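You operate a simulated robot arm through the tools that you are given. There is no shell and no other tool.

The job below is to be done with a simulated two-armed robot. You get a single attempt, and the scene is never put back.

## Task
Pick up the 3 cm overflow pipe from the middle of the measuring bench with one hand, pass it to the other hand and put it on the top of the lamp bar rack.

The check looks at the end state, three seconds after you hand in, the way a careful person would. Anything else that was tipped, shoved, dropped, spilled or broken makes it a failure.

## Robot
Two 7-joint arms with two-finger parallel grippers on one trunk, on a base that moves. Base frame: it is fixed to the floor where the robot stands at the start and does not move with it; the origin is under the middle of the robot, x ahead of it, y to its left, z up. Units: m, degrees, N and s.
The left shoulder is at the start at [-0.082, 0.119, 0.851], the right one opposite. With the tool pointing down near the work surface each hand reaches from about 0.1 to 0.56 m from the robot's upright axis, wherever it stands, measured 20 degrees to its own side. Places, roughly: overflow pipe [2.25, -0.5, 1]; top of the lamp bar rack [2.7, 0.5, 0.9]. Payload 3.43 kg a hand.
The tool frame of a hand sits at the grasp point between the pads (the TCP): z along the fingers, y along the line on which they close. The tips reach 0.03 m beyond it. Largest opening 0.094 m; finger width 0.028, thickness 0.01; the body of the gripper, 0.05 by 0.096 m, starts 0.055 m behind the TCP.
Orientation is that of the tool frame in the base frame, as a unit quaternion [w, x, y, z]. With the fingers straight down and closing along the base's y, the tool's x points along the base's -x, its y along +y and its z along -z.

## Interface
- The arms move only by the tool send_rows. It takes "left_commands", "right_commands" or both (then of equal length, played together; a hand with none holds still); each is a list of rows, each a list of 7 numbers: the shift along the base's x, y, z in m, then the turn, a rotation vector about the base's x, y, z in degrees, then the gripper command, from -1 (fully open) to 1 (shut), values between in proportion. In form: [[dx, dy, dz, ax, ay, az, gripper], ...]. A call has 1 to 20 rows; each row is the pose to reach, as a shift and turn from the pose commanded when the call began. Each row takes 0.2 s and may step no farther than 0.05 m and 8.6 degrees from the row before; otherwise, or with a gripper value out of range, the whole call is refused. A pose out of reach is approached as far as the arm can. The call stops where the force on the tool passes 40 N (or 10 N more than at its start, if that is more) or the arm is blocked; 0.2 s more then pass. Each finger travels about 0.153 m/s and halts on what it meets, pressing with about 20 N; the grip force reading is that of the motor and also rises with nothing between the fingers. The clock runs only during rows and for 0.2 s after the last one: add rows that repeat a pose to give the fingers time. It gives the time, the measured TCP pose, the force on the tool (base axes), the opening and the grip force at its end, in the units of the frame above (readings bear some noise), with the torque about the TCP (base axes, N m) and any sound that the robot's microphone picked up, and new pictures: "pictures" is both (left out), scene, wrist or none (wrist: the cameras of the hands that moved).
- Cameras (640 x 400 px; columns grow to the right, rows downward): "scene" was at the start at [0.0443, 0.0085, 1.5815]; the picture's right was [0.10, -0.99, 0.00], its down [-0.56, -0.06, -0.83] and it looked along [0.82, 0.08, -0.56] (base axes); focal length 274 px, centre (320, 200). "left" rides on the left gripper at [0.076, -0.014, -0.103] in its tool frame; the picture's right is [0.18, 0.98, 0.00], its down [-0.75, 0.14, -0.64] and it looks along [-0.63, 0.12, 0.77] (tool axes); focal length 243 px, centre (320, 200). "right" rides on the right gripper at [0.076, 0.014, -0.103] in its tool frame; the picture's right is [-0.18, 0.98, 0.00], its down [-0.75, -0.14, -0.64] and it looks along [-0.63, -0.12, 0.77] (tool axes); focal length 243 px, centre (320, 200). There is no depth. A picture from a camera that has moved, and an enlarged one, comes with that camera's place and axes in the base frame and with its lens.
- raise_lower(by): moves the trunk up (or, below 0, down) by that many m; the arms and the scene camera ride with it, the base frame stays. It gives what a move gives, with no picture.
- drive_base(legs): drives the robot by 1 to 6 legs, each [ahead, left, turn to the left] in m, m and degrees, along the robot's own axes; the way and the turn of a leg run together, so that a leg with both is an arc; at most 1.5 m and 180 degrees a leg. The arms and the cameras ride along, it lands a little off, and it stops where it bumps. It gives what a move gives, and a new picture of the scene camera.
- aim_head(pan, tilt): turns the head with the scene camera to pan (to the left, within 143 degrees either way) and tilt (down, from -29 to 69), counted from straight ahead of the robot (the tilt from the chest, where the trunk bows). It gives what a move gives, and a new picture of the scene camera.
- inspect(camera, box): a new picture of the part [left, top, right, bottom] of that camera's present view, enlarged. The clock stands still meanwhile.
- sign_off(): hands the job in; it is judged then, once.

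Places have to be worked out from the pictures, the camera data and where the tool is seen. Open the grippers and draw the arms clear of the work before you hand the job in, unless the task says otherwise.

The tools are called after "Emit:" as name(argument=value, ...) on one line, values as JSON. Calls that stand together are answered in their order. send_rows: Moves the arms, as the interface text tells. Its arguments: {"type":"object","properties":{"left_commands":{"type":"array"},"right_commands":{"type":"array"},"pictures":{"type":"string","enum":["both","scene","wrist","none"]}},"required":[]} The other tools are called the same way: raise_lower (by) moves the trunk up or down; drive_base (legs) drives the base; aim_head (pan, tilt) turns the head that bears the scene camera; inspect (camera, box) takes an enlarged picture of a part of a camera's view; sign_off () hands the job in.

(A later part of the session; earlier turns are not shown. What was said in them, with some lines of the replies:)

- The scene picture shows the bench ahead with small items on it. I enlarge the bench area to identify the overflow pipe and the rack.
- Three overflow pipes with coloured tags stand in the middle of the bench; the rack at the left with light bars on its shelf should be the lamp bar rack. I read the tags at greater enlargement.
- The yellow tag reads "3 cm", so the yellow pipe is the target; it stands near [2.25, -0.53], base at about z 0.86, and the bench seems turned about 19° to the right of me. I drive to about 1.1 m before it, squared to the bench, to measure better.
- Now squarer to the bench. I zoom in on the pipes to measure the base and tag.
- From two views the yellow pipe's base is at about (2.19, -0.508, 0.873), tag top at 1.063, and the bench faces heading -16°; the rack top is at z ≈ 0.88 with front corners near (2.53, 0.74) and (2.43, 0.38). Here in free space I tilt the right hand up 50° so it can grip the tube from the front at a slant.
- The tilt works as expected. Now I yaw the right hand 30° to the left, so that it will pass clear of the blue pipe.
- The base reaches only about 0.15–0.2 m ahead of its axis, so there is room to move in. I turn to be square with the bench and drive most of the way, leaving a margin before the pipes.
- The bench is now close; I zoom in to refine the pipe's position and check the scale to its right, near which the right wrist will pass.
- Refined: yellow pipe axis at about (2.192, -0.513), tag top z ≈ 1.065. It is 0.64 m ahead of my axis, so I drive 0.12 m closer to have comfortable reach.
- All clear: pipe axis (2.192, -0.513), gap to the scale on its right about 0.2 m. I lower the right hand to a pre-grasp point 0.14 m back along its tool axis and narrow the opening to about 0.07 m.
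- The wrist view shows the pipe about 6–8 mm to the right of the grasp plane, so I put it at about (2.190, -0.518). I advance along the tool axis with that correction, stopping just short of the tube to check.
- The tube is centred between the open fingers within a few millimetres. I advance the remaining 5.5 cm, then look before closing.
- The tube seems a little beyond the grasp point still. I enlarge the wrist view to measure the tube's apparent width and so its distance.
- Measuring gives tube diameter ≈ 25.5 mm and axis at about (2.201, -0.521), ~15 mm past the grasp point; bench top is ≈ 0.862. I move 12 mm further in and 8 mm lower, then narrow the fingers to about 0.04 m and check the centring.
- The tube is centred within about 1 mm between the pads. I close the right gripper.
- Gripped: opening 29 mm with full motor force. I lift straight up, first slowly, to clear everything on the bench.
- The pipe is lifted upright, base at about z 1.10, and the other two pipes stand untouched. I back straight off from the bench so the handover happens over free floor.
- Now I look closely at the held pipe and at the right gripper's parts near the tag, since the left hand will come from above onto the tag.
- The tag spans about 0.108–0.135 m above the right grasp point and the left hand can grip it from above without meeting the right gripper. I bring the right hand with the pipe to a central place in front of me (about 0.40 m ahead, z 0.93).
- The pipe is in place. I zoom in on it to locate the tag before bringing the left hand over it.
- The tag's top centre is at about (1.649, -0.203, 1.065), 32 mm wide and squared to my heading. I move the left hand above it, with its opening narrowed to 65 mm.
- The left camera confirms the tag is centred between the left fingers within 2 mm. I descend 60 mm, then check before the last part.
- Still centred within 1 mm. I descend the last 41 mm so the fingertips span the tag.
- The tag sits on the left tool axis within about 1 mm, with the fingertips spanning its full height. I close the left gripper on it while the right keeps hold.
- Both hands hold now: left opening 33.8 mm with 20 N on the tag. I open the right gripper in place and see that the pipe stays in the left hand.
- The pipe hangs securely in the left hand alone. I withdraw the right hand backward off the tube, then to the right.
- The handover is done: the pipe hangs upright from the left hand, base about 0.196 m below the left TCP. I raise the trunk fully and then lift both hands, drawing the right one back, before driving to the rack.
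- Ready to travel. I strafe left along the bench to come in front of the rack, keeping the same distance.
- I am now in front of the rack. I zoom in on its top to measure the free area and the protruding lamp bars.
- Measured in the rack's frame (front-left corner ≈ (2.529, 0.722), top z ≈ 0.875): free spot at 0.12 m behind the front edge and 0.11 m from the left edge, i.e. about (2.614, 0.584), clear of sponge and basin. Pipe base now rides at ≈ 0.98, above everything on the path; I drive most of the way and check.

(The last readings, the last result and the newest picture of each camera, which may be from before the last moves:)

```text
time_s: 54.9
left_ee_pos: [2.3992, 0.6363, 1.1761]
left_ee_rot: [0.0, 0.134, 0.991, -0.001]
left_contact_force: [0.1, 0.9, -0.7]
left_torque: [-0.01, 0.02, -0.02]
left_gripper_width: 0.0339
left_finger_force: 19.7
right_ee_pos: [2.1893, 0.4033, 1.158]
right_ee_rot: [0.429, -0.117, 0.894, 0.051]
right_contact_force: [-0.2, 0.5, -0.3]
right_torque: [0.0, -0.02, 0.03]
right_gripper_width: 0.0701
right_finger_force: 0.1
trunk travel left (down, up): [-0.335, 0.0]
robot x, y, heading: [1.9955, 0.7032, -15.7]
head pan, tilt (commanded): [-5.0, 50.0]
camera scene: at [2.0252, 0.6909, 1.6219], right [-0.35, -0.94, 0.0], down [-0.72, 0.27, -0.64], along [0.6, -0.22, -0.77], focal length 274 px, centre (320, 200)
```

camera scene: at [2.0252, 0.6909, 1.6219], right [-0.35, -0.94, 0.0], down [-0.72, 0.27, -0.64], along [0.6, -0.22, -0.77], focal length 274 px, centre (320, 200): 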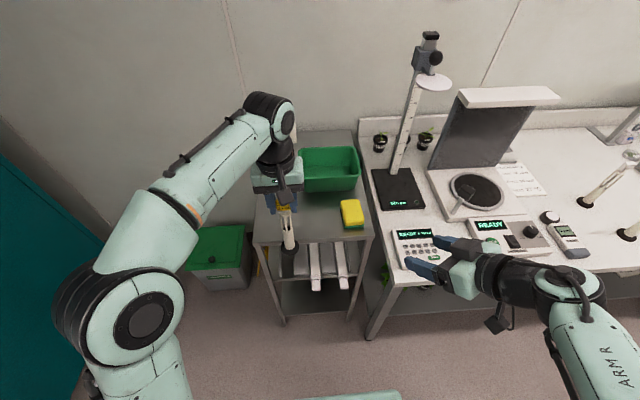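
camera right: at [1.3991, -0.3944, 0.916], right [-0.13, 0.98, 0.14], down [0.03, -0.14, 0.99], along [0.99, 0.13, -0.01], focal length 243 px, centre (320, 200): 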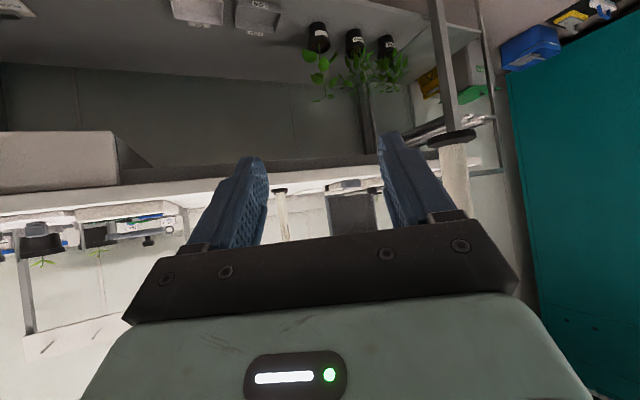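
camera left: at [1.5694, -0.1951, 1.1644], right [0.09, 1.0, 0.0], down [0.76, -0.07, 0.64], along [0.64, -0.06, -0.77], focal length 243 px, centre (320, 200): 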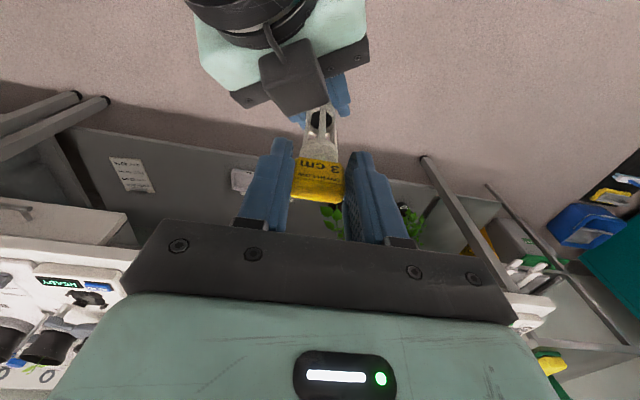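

I re-measure the rack top from here with an enlarged view.

Emit:
inspect(camera="scene", box=[240, 120, 400, 280])

Emit:
inspect(camera="scene", box=[240, 180, 320, 270])

Emit:
inspect(camera="left", box=[0, 0, 640, 400])

```text
2.50 times, centred on (320, 200) of scene
camera zoom: at [2.0252, 0.6909, 1.6219], right [-0.35, -0.94, 0.0], down [-0.72, 0.27, -0.64], along [0.6, -0.22, -0.77], focal length 686 px, centre (320, 200)
```

zoom: 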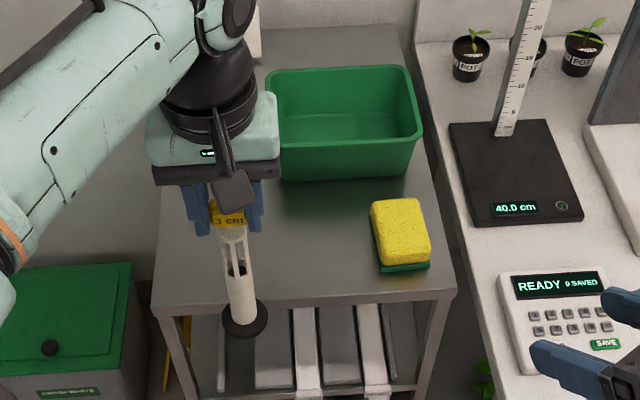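

```text
4.44 times, centred on (280, 225) of scene
camera zoom: at [2.0252, 0.6909, 1.6219], right [-0.35, -0.94, 0.0], down [-0.72, 0.27, -0.64], along [0.6, -0.22, -0.77], focal length 1220 px, centre (498, 89)
```

zoom: 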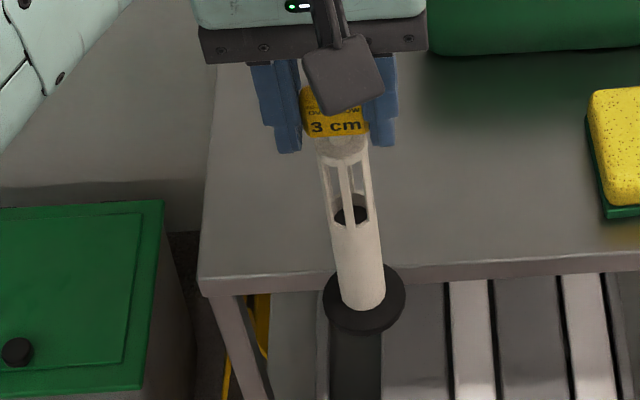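

```text
1.00 times, centred on (320, 200) of left (not enlarged: the box is as wide or as high as the picture)
camera zoom: at [2.3214, 0.6436, 1.2757], right [0.08, 1.0, 0.0], down [0.76, -0.06, 0.64], along [0.64, -0.05, -0.77], focal length 243 px, centre (320, 200)
```

zoom: 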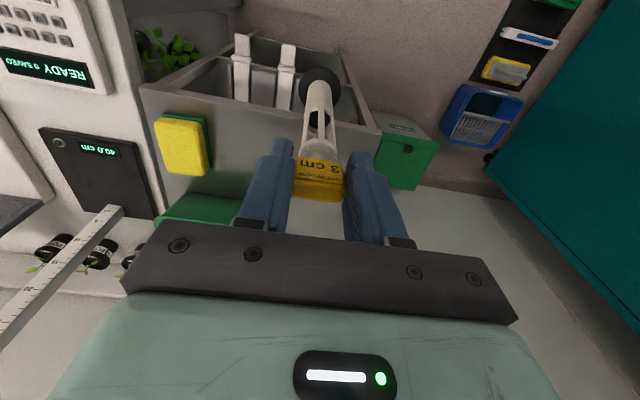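

The pipe's base is at z ≈ 0.98, 0.1 m above the rack top; the chosen spot is about (2.607, 0.582), straight ahead of the left hand by 0.215 m. I drive 0.21 m ahead slowly and look again.

Emit:
drive_base(legs=[[0.1, 0, 0], [0.11, 0, 0]])

Emit:
inspect(camera="scene", box=[200, 160, 400, 340])

Emit:
inspect(camera="left", box=[120, 0, 520, 250])

```text
time_s: 56.8
left_ee_pos: [2.5998, 0.5769, 1.1741]
left_ee_rot: [-0.001, 0.138, 0.99, 0.0]
left_contact_force: [0.6, 0.6, -1.6]
left_torque: [-0.01, 0.06, -0.02]
left_gripper_width: 0.0334
left_finger_force: 19.2
right_ee_pos: [2.388, 0.3452, 1.1584]
right_ee_rot: [0.428, -0.114, 0.895, 0.049]
right_contact_force: [0.2, -0.1, 0.1]
right_torque: [0.02, -0.01, 0.02]
right_gripper_width: 0.0699
right_finger_force: 0.1
trunk travel left (down, up): [-0.335, 0.0]
robot x, y, heading: [2.1973, 0.6503, -15.9]
head pan, tilt (commanded): [-5.0, 50.0]
camera scene: at [2.2266, 0.6343, 1.6215], right [-0.36, -0.93, 0.0], down [-0.72, 0.27, -0.64], along [0.6, -0.23, -0.77], focal length 274 px, centre (320, 200)
```

scene: 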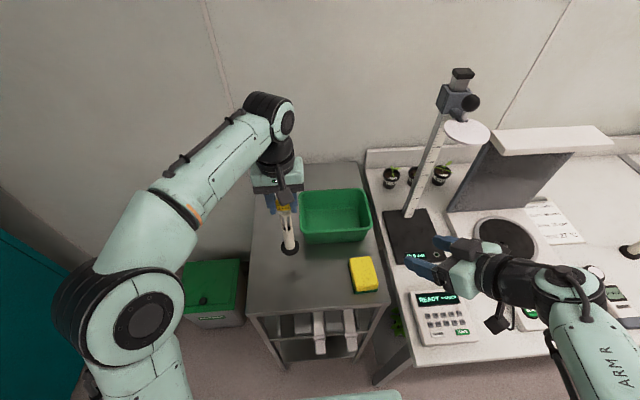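

```text
2.22 times, centred on (300, 250) of scene
camera zoom: at [2.2266, 0.6343, 1.6215], right [-0.36, -0.93, 0.0], down [-0.72, 0.27, -0.64], along [0.6, -0.23, -0.77], focal length 610 px, centre (364, 89)
```

zoom: 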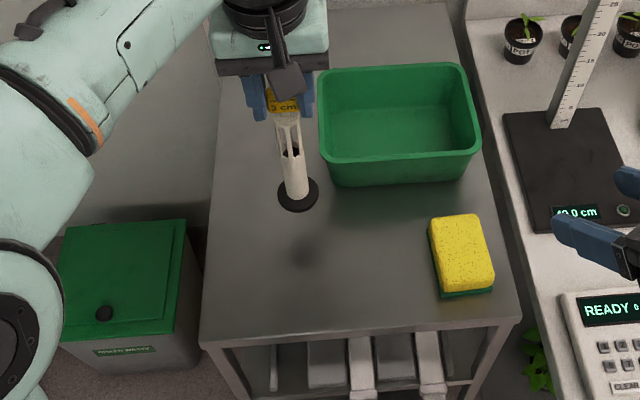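

```text
1.60 times, centred on (320, 125) of left
camera zoom: at [2.5223, 0.5847, 1.2755], right [0.09, 1.0, 0.0], down [0.76, -0.07, 0.64], along [0.64, -0.06, -0.77], focal length 388 px, centre (320, 320)
```

zoom: 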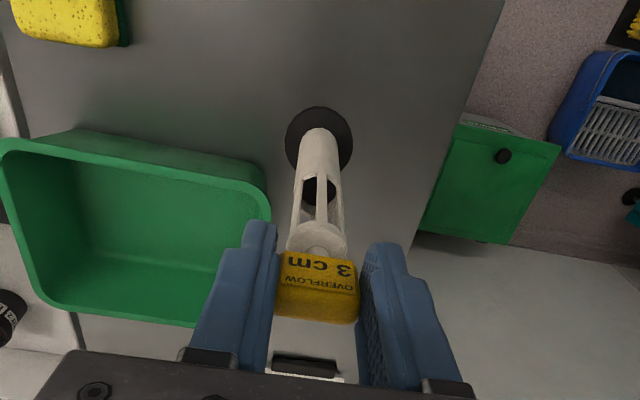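

The pipe hovers over the free area; its landing point is well inside the top, clear of basin and sponge. I shift 15 mm toward me and 10 mm left for extra clearance from the basin, and lower 70 mm.

Emit:
send_rows(left_commands=[[-0.006, 0.007, -0.01, 0, 0, 0, 1], [-0.012, 0.014, -0.025, 0, 0, 0, 1], [-0.012, 0.014, -0.04, 0, 0, 0, 1], [-0.012, 0.014, -0.055, 0, 0, 0, 1], [-0.012, 0.014, -0.07, 0, 0, 0, 1], [-0.012, 0.014, -0.07, 0, 0, 0, 1]], pictures="both")

Emit:
inspect(camera="scene", box=[240, 180, 360, 300])

Emit:
inspect(camera="left", box=[220, 20, 420, 220])

```text
time_s: 58.2
left_ee_pos: [2.5891, 0.5913, 1.1059]
left_ee_rot: [-0.001, 0.138, 0.99, 0.0]
left_contact_force: [-0.3, -0.5, -0.8]
left_torque: [0.0, 0.03, 0.0]
left_gripper_width: 0.0335
left_finger_force: 20.2
right_ee_pos: [2.3899, 0.3471, 1.1585]
right_ee_rot: [0.429, -0.113, 0.895, 0.048]
right_contact_force: [0.3, 0.7, 0.0]
right_torque: [-0.01, 0.0, 0.0]
right_gripper_width: 0.0699
right_finger_force: 0.1
trunk travel left (down, up): [-0.335, 0.0]
robot x, y, heading: [2.197, 0.6516, -15.9]
head pan, tilt (commanded): [-5.0, 50.0]
camera scene: at [2.2271, 0.6342, 1.6218], right [-0.36, -0.93, 0.0], down [-0.72, 0.27, -0.64], along [0.6, -0.23, -0.77], focal length 274 px, centre (320, 200)
camera left: at [2.5119, 0.5991, 1.2065], right [0.09, 1.0, 0.0], down [0.76, -0.07, 0.64], along [0.64, -0.06, -0.77], focal length 243 px, centre (320, 200)
```

scene: 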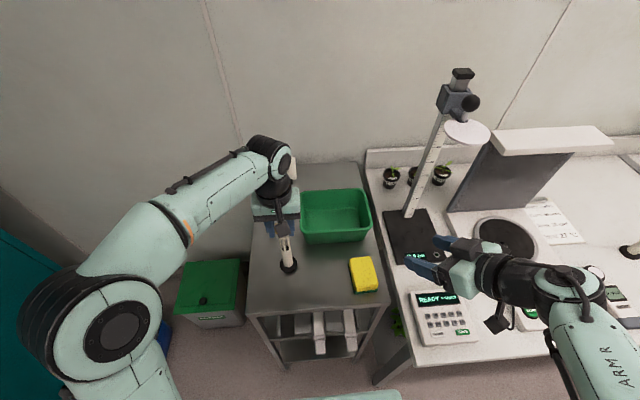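
left: 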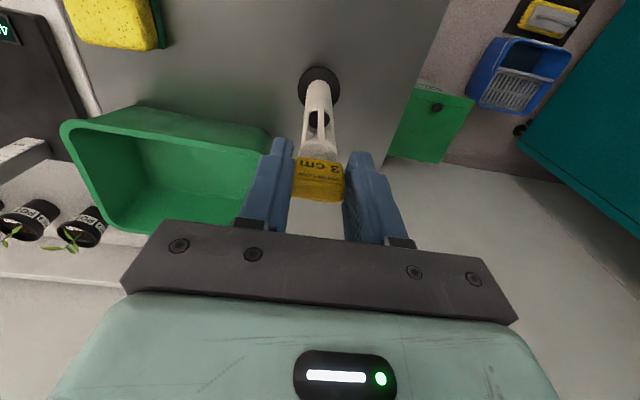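

```text
3.33 times, centred on (300, 240) of scene
camera zoom: at [2.2271, 0.6342, 1.6218], right [-0.36, -0.93, 0.0], down [-0.72, 0.27, -0.64], along [0.6, -0.23, -0.77], focal length 915 px, centre (387, 67)
```

zoom: 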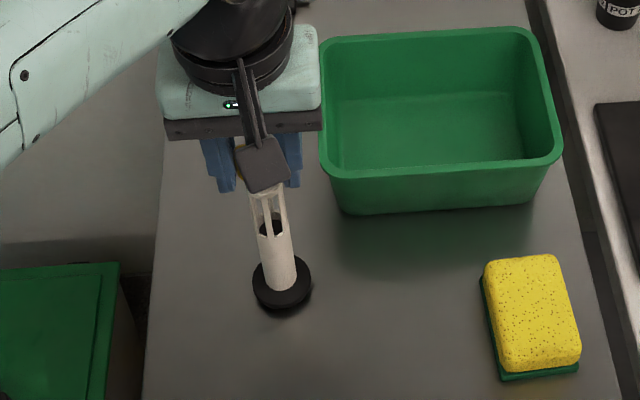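

```text
2.00 times, centred on (320, 120) of left
camera zoom: at [2.5119, 0.5991, 1.2065], right [0.09, 1.0, 0.0], down [0.76, -0.07, 0.64], along [0.64, -0.06, -0.77], focal length 485 px, centre (320, 360)
```

zoom: 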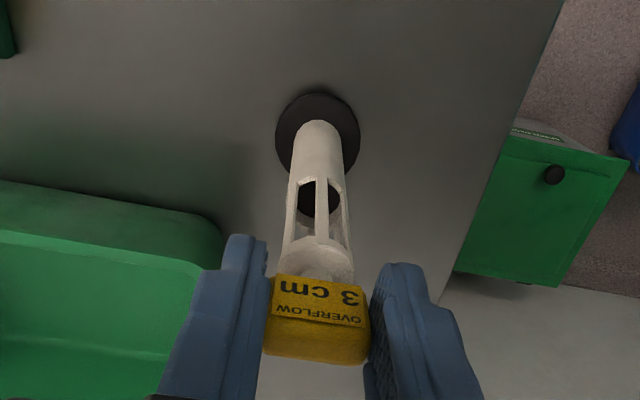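

The base now hovers a few centimetres above the top, shadow closing in underneath. I lower by 15 mm in small steps, watching the force.

Emit:
send_rows(left_commands=[[0, 0, -0.004, 0, 0, 0, 1], [0, 0, -0.008, 0, 0, 0, 1], [0, 0, -0.012, 0, 0, 0, 1], [0, 0, -0.015, 0, 0, 0, 1], [0, 0, -0.015, 0, 0, 0, 1]], pictures="none")

Emit:
inspect(camera="scene", box=[260, 230, 320, 290])

```text
time_s: 59.1
left_ee_pos: [2.5887, 0.5912, 1.1002]
left_ee_rot: [0.006, 0.138, 0.99, -0.005]
left_contact_force: [-3.9, 3.1, 17.6]
left_torque: [0.33, 0.46, 0.02]
left_gripper_width: 0.0338
left_finger_force: 20.0
right_ee_pos: [2.3884, 0.3469, 1.1566]
right_ee_rot: [0.43, -0.114, 0.894, 0.049]
right_contact_force: [0.0, -0.6, 0.6]
right_torque: [-0.02, 0.02, 0.02]
right_gripper_width: 0.0698
right_finger_force: 0.1
trunk travel left (down, up): [-0.335, 0.0]
robot x, y, heading: [2.2007, 0.6488, -15.7]
head pan, tilt (commanded): [-5.0, 50.0]
stopped in row 4 (left hand): the force on the tool passed its limit at 44 N (the readings are from after the stop); the commanded pose is now the measured one
```

```text
6.67 times, centred on (290, 260) of scene
camera zoom: at [2.2258, 0.6347, 1.6218], right [-0.36, -0.93, 0.0], down [-0.72, 0.27, -0.64], along [0.6, -0.23, -0.77], focal length 1830 px, centre (520, -200)
```

zoom: 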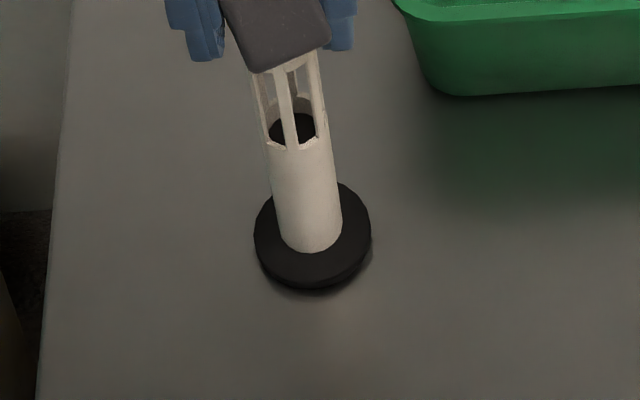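

The base has touched down at left TCP z ≈ 1.10 (rack top ≈ 0.90), with 17 N left pressing. I ease up a millimetre or two to remove the pressure before releasing.

Emit:
send_rows(left_commands=[[0, 0, 0.001, 0, 0, 0, 1], [0, 0, 0.001, 0, 0, 0, 1]], pictures="wrist")

Emit:
inspect(camera="scene", box=[240, 200, 340, 300])

```text
time_s: 59.7
left_ee_pos: [2.5887, 0.5911, 1.0991]
left_ee_rot: [0.006, 0.139, 0.99, -0.004]
left_contact_force: [-3.2, 1.5, 17.9]
left_torque: [-0.03, 0.06, 0.02]
left_gripper_width: 0.0335
left_finger_force: 20.0
right_ee_pos: [2.3876, 0.3468, 1.1591]
right_ee_rot: [0.43, -0.113, 0.894, 0.048]
right_contact_force: [0.1, -0.5, 0.3]
right_torque: [0.0, 0.01, 0.01]
right_gripper_width: 0.07
right_finger_force: 0.0
trunk travel left (down, up): [-0.335, 0.0]
robot x, y, heading: [2.1992, 0.6478, -15.9]
head pan, tilt (commanded): [-5.0, 50.0]
camera left: at [2.5101, 0.5994, 1.1995], right [0.09, 1.0, -0.01], down [0.76, -0.06, 0.65], along [0.65, -0.07, -0.76], focal length 243 px, centre (320, 200)
```

left: 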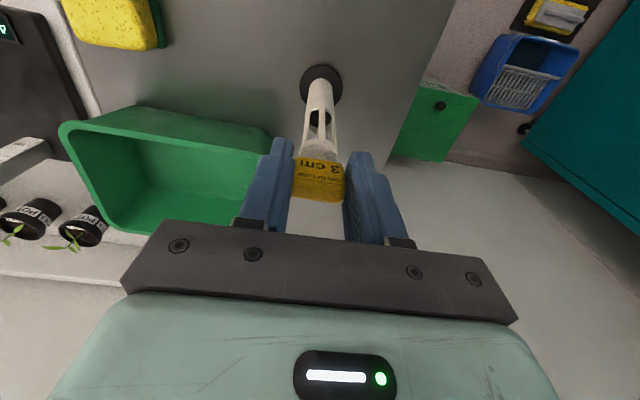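

```text
4.00 times, centred on (290, 250) of scene
camera zoom: at [2.2252, 0.6347, 1.6219], right [-0.36, -0.93, 0.0], down [-0.72, 0.27, -0.64], along [0.6, -0.23, -0.77], focal length 1098 px, centre (440, 0)
```

zoom: 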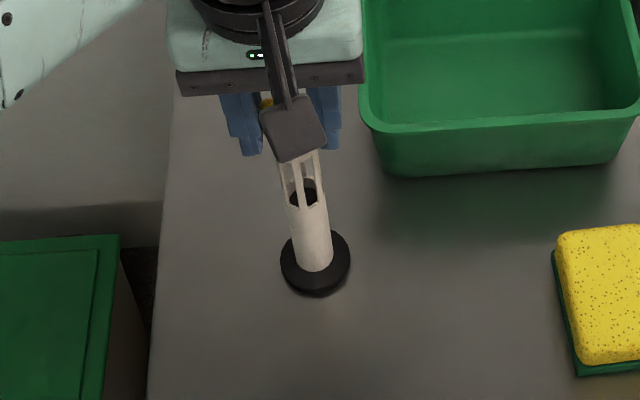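

Still about 18 N. I ease up another 2 mm and read again.

Emit:
send_rows(left_commands=[[0, 0, 0.001, 0, 0, 0, 1], [0, 0, 0.002, 0, 0, 0, 1], [0, 0, 0.002, 0, 0, 0, 1]], pictures="none")

```text
time_s: 60.5
left_ee_pos: [2.5886, 0.5913, 1.0994]
left_ee_rot: [0.003, 0.138, 0.99, -0.003]
left_contact_force: [0.6, -0.8, 1.8]
left_torque: [-0.21, -0.15, -0.04]
left_gripper_width: 0.0337
left_finger_force: 20.3
right_ee_pos: [2.39, 0.3459, 1.1591]
right_ee_rot: [0.428, -0.114, 0.895, 0.049]
right_contact_force: [0.0, -0.7, 0.3]
right_torque: [0.04, -0.01, -0.03]
right_gripper_width: 0.0699
right_finger_force: 0.1
trunk travel left (down, up): [-0.335, 0.0]
robot x, y, heading: [2.1973, 0.6526, -15.7]
head pan, tilt (commanded): [-5.0, 50.0]
```

The load is now under 2 N with the base resting on the rack. I open the left gripper gradually.

Emit:
send_rows(left_commands=[[0, 0, 0, 0, 0, 0, 0.25], [0, 0, 0, 0, 0, 0, 0.1], [0, 0, 0, 0, 0, 0, -0.2], [0, 0, 0, 0, 0, 0, -0.4], [0, 0, 0, 0, 0, 0, -0.4]], pictures="both")

Emit:
inspect(camera="scene", box=[240, 200, 340, 300])

Emit:
inspect(camera="left", box=[220, 20, 420, 220])

```text
time_s: 61.7
left_ee_pos: [2.5895, 0.5905, 1.1008]
left_ee_rot: [0.005, 0.138, 0.99, -0.003]
left_contact_force: [0.3, 0.4, 0.0]
left_torque: [0.0, -0.01, 0.0]
left_gripper_width: 0.0659
left_finger_force: 0.1
right_ee_pos: [2.3881, 0.345, 1.1574]
right_ee_rot: [0.428, -0.114, 0.895, 0.049]
right_contact_force: [-0.3, 0.2, -0.2]
right_torque: [0.0, 0.01, 0.01]
right_gripper_width: 0.0701
right_finger_force: 0.1
trunk travel left (down, up): [-0.335, 0.0]
robot x, y, heading: [2.196, 0.6478, -15.7]
head pan, tilt (commanded): [-5.0, 50.0]
camera scene: at [2.227, 0.6343, 1.6218], right [-0.36, -0.93, 0.0], down [-0.72, 0.27, -0.64], along [0.6, -0.23, -0.77], focal length 274 px, centre (320, 200)
camera left: at [2.5112, 0.5993, 1.2008], right [0.09, 1.0, -0.01], down [0.76, -0.06, 0.65], along [0.65, -0.07, -0.76], focal length 243 px, centre (320, 200)
```

scene: 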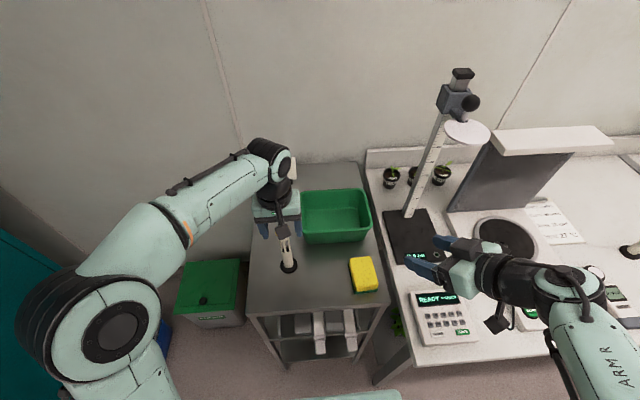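
left: 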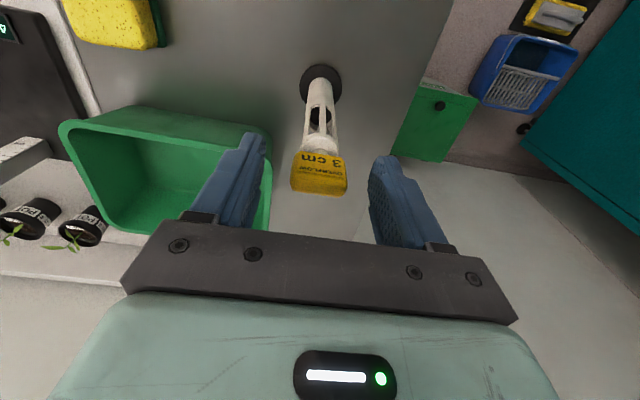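

```text
4.00 times, centred on (290, 250) of scene
camera zoom: at [2.227, 0.6343, 1.6218], right [-0.36, -0.93, 0.0], down [-0.72, 0.27, -0.64], along [0.6, -0.23, -0.77], focal length 1098 px, centre (440, 0)
```

zoom: 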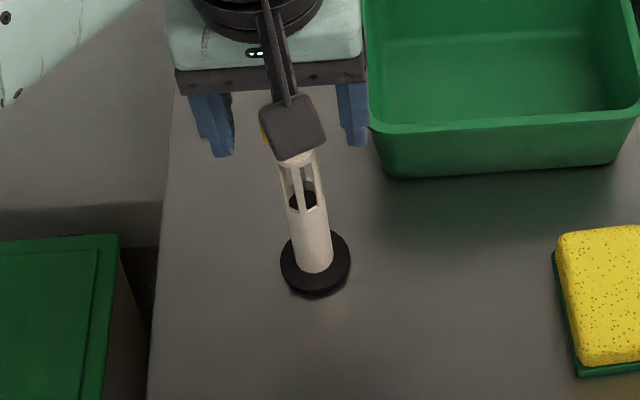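

```text
2.00 times, centred on (320, 120) of left
camera zoom: at [2.5112, 0.5993, 1.2008], right [0.09, 1.0, -0.01], down [0.76, -0.06, 0.65], along [0.65, -0.07, -0.76], focal length 485 px, centre (320, 360)
```

zoom: 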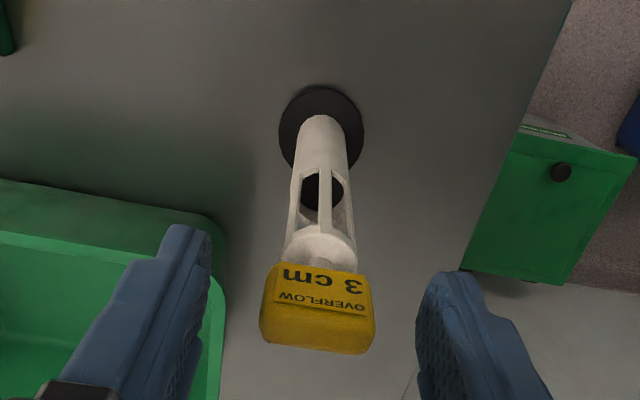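

The pipe stands free and upright on the rack top, fingers clear on both sides. I raise the left hand straight up above the tag.

Emit:
send_rows(left_commands=[[0, 0, 0.015, 0, 0, 0, -0.4], [0, 0, 0.03, 0, 0, 0, -0.4], [0, 0, 0.045, 0, 0, 0, -0.4], [0, 0, 0.06, 0, 0, 0, -0.4], [0, 0, 0.08, 0, 0, 0, -0.4], [0, 0, 0.09, 0, 0, 0, -0.4], [0, 0, 0.09, 0, 0, 0, -0.4]], pictures="both")

Emit:
inspect(camera="scene", box=[240, 180, 360, 300])

```text
time_s: 63.3
left_ee_pos: [2.5879, 0.5901, 1.19]
left_ee_rot: [0.005, 0.138, 0.99, -0.004]
left_contact_force: [1.0, -0.4, -0.1]
left_torque: [0.01, 0.03, -0.05]
left_gripper_width: 0.0658
left_finger_force: 0.2
right_ee_pos: [2.388, 0.346, 1.1575]
right_ee_rot: [0.429, -0.114, 0.895, 0.049]
right_contact_force: [0.1, -0.1, -0.1]
right_torque: [0.0, 0.02, 0.0]
right_gripper_width: 0.0699
right_finger_force: 0.1
trunk travel left (down, up): [-0.335, 0.0]
robot x, y, heading: [2.1976, 0.6489, -15.8]
head pan, tilt (commanded): [-5.0, 50.0]
camera scene: at [2.227, 0.6343, 1.6218], right [-0.36, -0.93, 0.0], down [-0.72, 0.27, -0.64], along [0.6, -0.23, -0.77], focal length 274 px, centre (320, 200)
camera left: at [2.5093, 0.5988, 1.2894], right [0.09, 1.0, -0.01], down [0.76, -0.06, 0.65], along [0.65, -0.07, -0.76], focal length 243 px, centre (320, 200)
```

scene: 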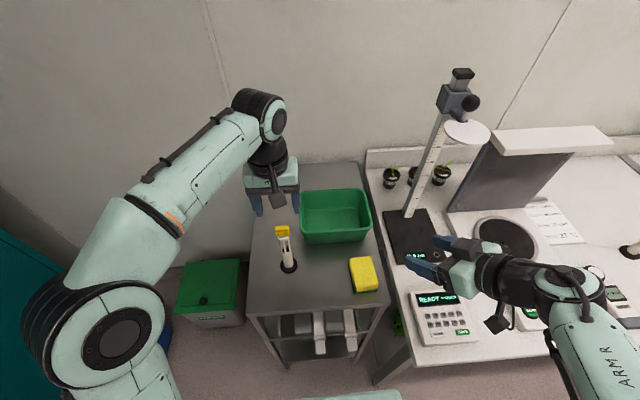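
left: 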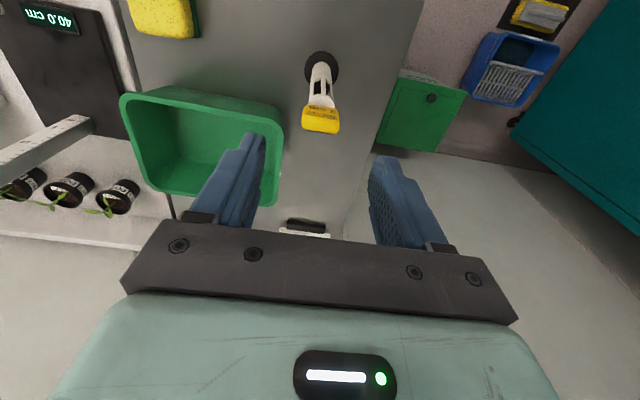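

```text
3.33 times, centred on (300, 240) of scene
camera zoom: at [2.227, 0.6343, 1.6218], right [-0.36, -0.93, 0.0], down [-0.72, 0.27, -0.64], along [0.6, -0.23, -0.77], focal length 915 px, centre (387, 67)
```

zoom: 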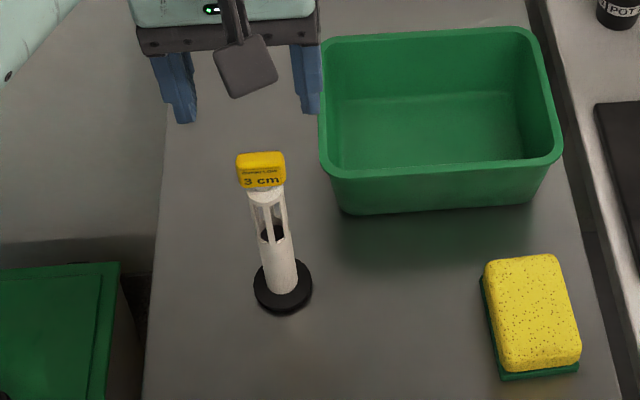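

The 3 cm pipe stands upright alone on the rack; fingertips are about 55 mm above its tag. I back straight away from the rack to draw the arms clear.

Emit:
drive_base(legs=[[-0.5, 0, 0]])

Emit:
aim_head(pan=-10, tilt=38)

Emit:
inspect(camera="scene", box=[240, 100, 420, 260])

Emit:
inspect(camera="scene", box=[400, 80, 640, 240])

```text
time_s: 66.2
left_ee_pos: [2.1198, 0.7216, 1.1892]
left_ee_rot: [0.006, 0.141, 0.99, -0.005]
left_contact_force: [0.2, -0.1, 0.2]
left_torque: [-0.01, 0.01, -0.02]
left_gripper_width: 0.0658
left_finger_force: 0.0
right_ee_pos: [1.9197, 0.4778, 1.1588]
right_ee_rot: [0.43, -0.111, 0.895, 0.048]
right_contact_force: [-0.4, 0.6, -0.5]
right_torque: [0.02, 0.0, 0.03]
right_gripper_width: 0.0699
right_finger_force: 0.0
trunk travel left (down, up): [-0.335, 0.0]
robot x, y, heading: [1.7282, 0.7844, -16.3]
head pan, tilt (commanded): [-5.0, 50.0]
camera scene: at [1.7598, 0.7681, 1.6219], right [-0.36, -0.93, 0.0], down [-0.71, 0.28, -0.64], along [0.6, -0.23, -0.77], focal length 274 px, centre (320, 200)
```

scene: 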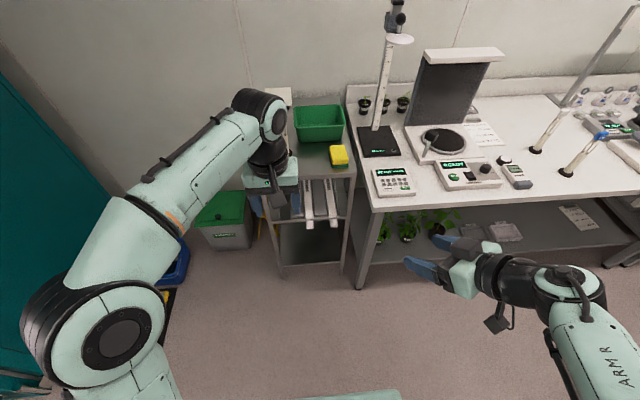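

```text
time_s: 67.0
left_ee_pos: [2.119, 0.7228, 1.1892]
left_ee_rot: [0.004, 0.14, 0.99, -0.004]
left_contact_force: [-0.6, -0.1, -0.5]
left_torque: [-0.02, 0.01, -0.01]
left_gripper_width: 0.0658
left_finger_force: 0.3
right_ee_pos: [1.9192, 0.4784, 1.1588]
right_ee_rot: [0.43, -0.111, 0.895, 0.047]
right_contact_force: [0.2, 0.2, -0.1]
right_torque: [0.01, 0.04, -0.03]
right_gripper_width: 0.0699
right_finger_force: 0.1
trunk travel left (down, up): [-0.335, 0.0]
robot x, y, heading: [1.7292, 0.7827, -16.4]
head pan, tilt (commanded): [-10.0, 38.0]
camera scene: at [1.765, 0.758, 1.6389], right [-0.44, -0.9, 0.0], down [-0.55, 0.27, -0.79], along [0.71, -0.35, -0.62], focal length 274 px, centre (320, 200)
```

scene: 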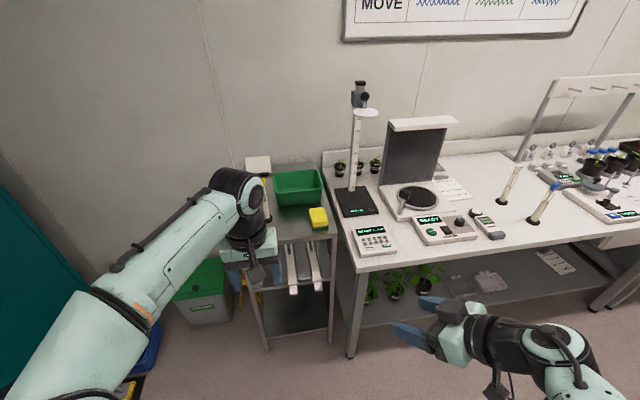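

```text
2.50 times, centred on (330, 180) of scene
camera zoom: at [1.765, 0.758, 1.6389], right [-0.44, -0.9, 0.0], down [-0.55, 0.27, -0.79], along [0.71, -0.35, -0.62], focal length 686 px, centre (295, 250)
```

zoom: 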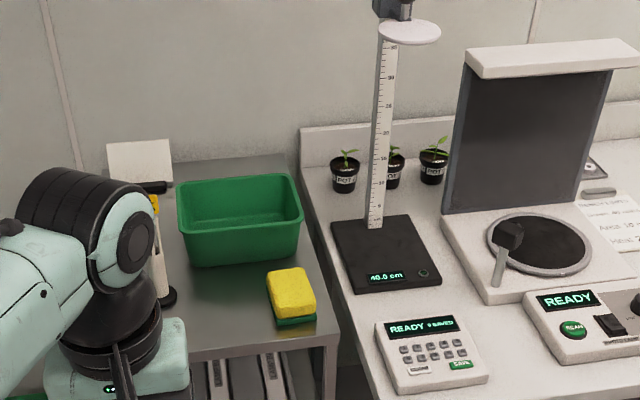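

```text
2.50 times, centred on (520, 160) of scene
camera zoom: at [1.765, 0.758, 1.6389], right [-0.44, -0.9, 0.0], down [-0.55, 0.27, -0.79], along [0.71, -0.35, -0.62], focal length 686 px, centre (-180, 300)
```

zoom: 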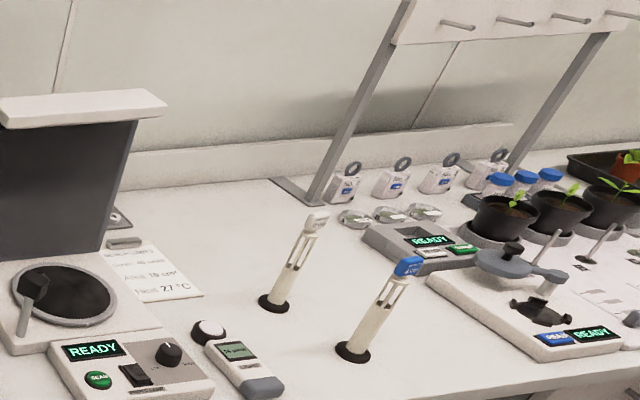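

The bench looks undisturbed, but the left arm hides part of the placed pipe. I open both grippers fully and strafe a little right to see the pipe in full before handing in.

Emit:
send_rows(left_commands=[[0, 0, 0, 0, 0, 0, -1], [0, 0, 0, 0, 0, 0, -1]], right_commands=[[0, 0, 0, 0, 0, 0, -1], [0, 0, 0, 0, 0, 0, -1]], pictures="none")

Emit:
drive_base(legs=[[-0.2, -0.35, 0]])

Emit:
aim_head(pan=15, tilt=32)

Emit:
inspect(camera="scene", box=[260, 80, 420, 220])

```text
time_s: 67.5
left_ee_pos: [2.1195, 0.7229, 1.19]
left_ee_rot: [0.005, 0.141, 0.99, -0.004]
left_contact_force: [0.8, 0.6, 0.4]
left_torque: [0.01, 0.01, 0.0]
left_gripper_width: 0.0942
left_finger_force: 0.0
right_ee_pos: [1.9197, 0.4785, 1.159]
right_ee_rot: [0.428, -0.111, 0.896, 0.047]
right_contact_force: [0.5, 0.6, 0.7]
right_torque: [0.0, -0.03, -0.01]
right_gripper_width: 0.0939
right_finger_force: 0.1
trunk travel left (down, up): [-0.335, 0.0]
robot x, y, heading: [1.7303, 0.7834, -16.3]
head pan, tilt (commanded): [-10.0, 38.0]
```

```text
time_s: 71.3
left_ee_pos: [1.8256, 0.4321, 1.1895]
left_ee_rot: [0.004, 0.144, 0.99, -0.003]
left_contact_force: [-0.4, -0.9, 1.0]
left_torque: [-0.02, 0.02, 0.02]
left_gripper_width: 0.094
left_finger_force: 0.1
right_ee_pos: [1.6245, 0.1889, 1.1575]
right_ee_rot: [0.429, -0.109, 0.895, 0.047]
right_contact_force: [-0.3, 0.3, -0.4]
right_torque: [0.03, -0.01, 0.01]
right_gripper_width: 0.094
right_finger_force: 0.1
trunk travel left (down, up): [-0.335, 0.0]
robot x, y, heading: [1.4353, 0.4941, -16.3]
head pan, tilt (commanded): [-10.0, 38.0]
camera scene: at [1.4712, 0.4701, 1.639], right [-0.45, -0.9, 0.0], down [-0.55, 0.27, -0.79], along [0.71, -0.35, -0.62], focal length 274 px, centre (320, 200)
```

scene: 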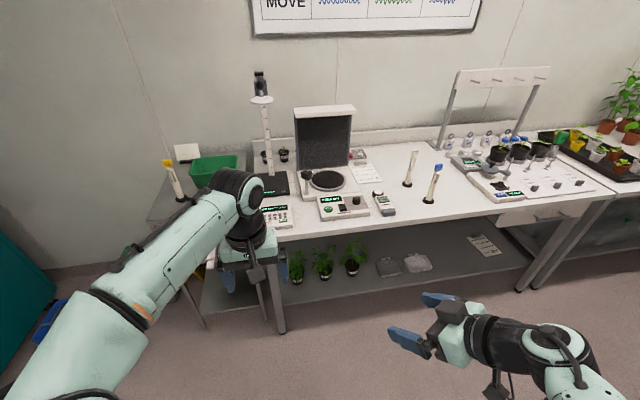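

```text
time_s: 72.2
left_ee_pos: [1.8261, 0.4325, 1.1885]
left_ee_rot: [0.005, 0.145, 0.989, -0.004]
left_contact_force: [0.3, 0.9, 0.5]
left_torque: [-0.05, 0.0, 0.01]
left_gripper_width: 0.0942
left_finger_force: 0.0
right_ee_pos: [1.6245, 0.1905, 1.1577]
right_ee_rot: [0.429, -0.109, 0.896, 0.046]
right_contact_force: [0.2, 0.3, 0.3]
right_torque: [0.0, 0.0, -0.04]
right_gripper_width: 0.094
right_finger_force: 0.1
trunk travel left (down, up): [-0.335, 0.0]
robot x, y, heading: [1.4364, 0.4965, -16.5]
head pan, tilt (commanded): [15.0, 32.0]
camera scene: at [1.4834, 0.5062, 1.6482], right [-0.03, -1.0, 0.0], down [-0.53, 0.01, -0.85], along [0.85, -0.02, -0.53], focal length 274 px, centre (320, 200)
```

scene: 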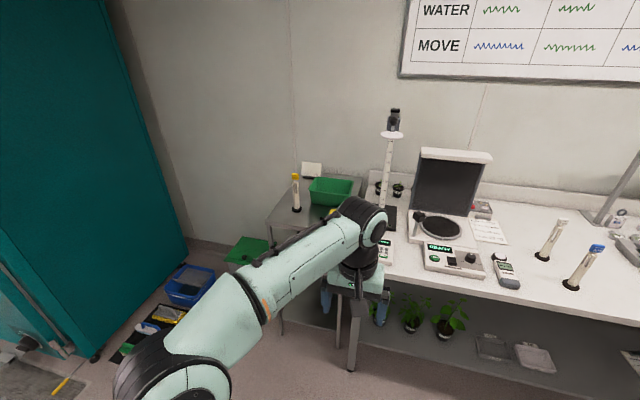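

```text
2.86 times, centred on (340, 150) of scene
camera zoom: at [1.4834, 0.5062, 1.6482], right [-0.03, -1.0, 0.0], down [-0.53, 0.01, -0.85], along [0.85, -0.02, -0.53], focal length 784 px, centre (263, 343)
```

zoom: 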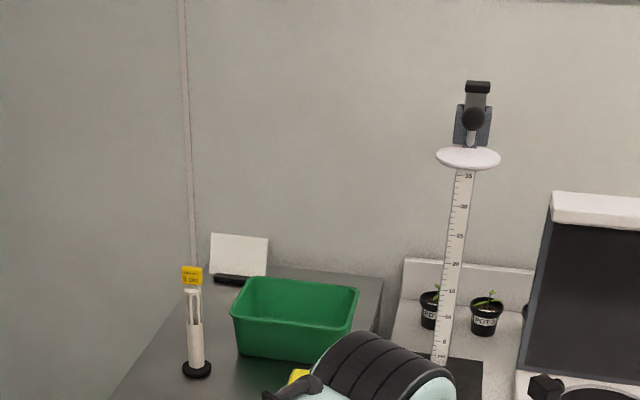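

The 3 cm pipe stands upright on the lamp bar rack's top, basin and sponge in place. The other two pipes and the bench items stand as before, and both grippers are open and clear. I hand the job in.

Emit:
sign_off()

```text
The job is handed in.
```

The 3 cm overflow pipe (yellow tag) now stands upright on the top of the lamp bar rack, and I have handed the job in. I don't have the check's result.

- **Pick-up:** the right hand gripped the tube on the measuring bench and lifted it straight up.
- **Pass:** away from the bench, the left hand took the pipe by its tag from above. The right hand then let go and withdrew.
- **Placing:** the left hand set the pipe down near the rack's front-left corner, away from the basin and sponge. On touchdown the force briefly reached 44 N and stopped the move. I eased the load to under 2 N before opening the fingers.

In the last pictures the 2 cm and 4 cm pipes, the other bench items, and the basin and sponge looked undisturbed. Both grippers are open and the arms are clear of the work.
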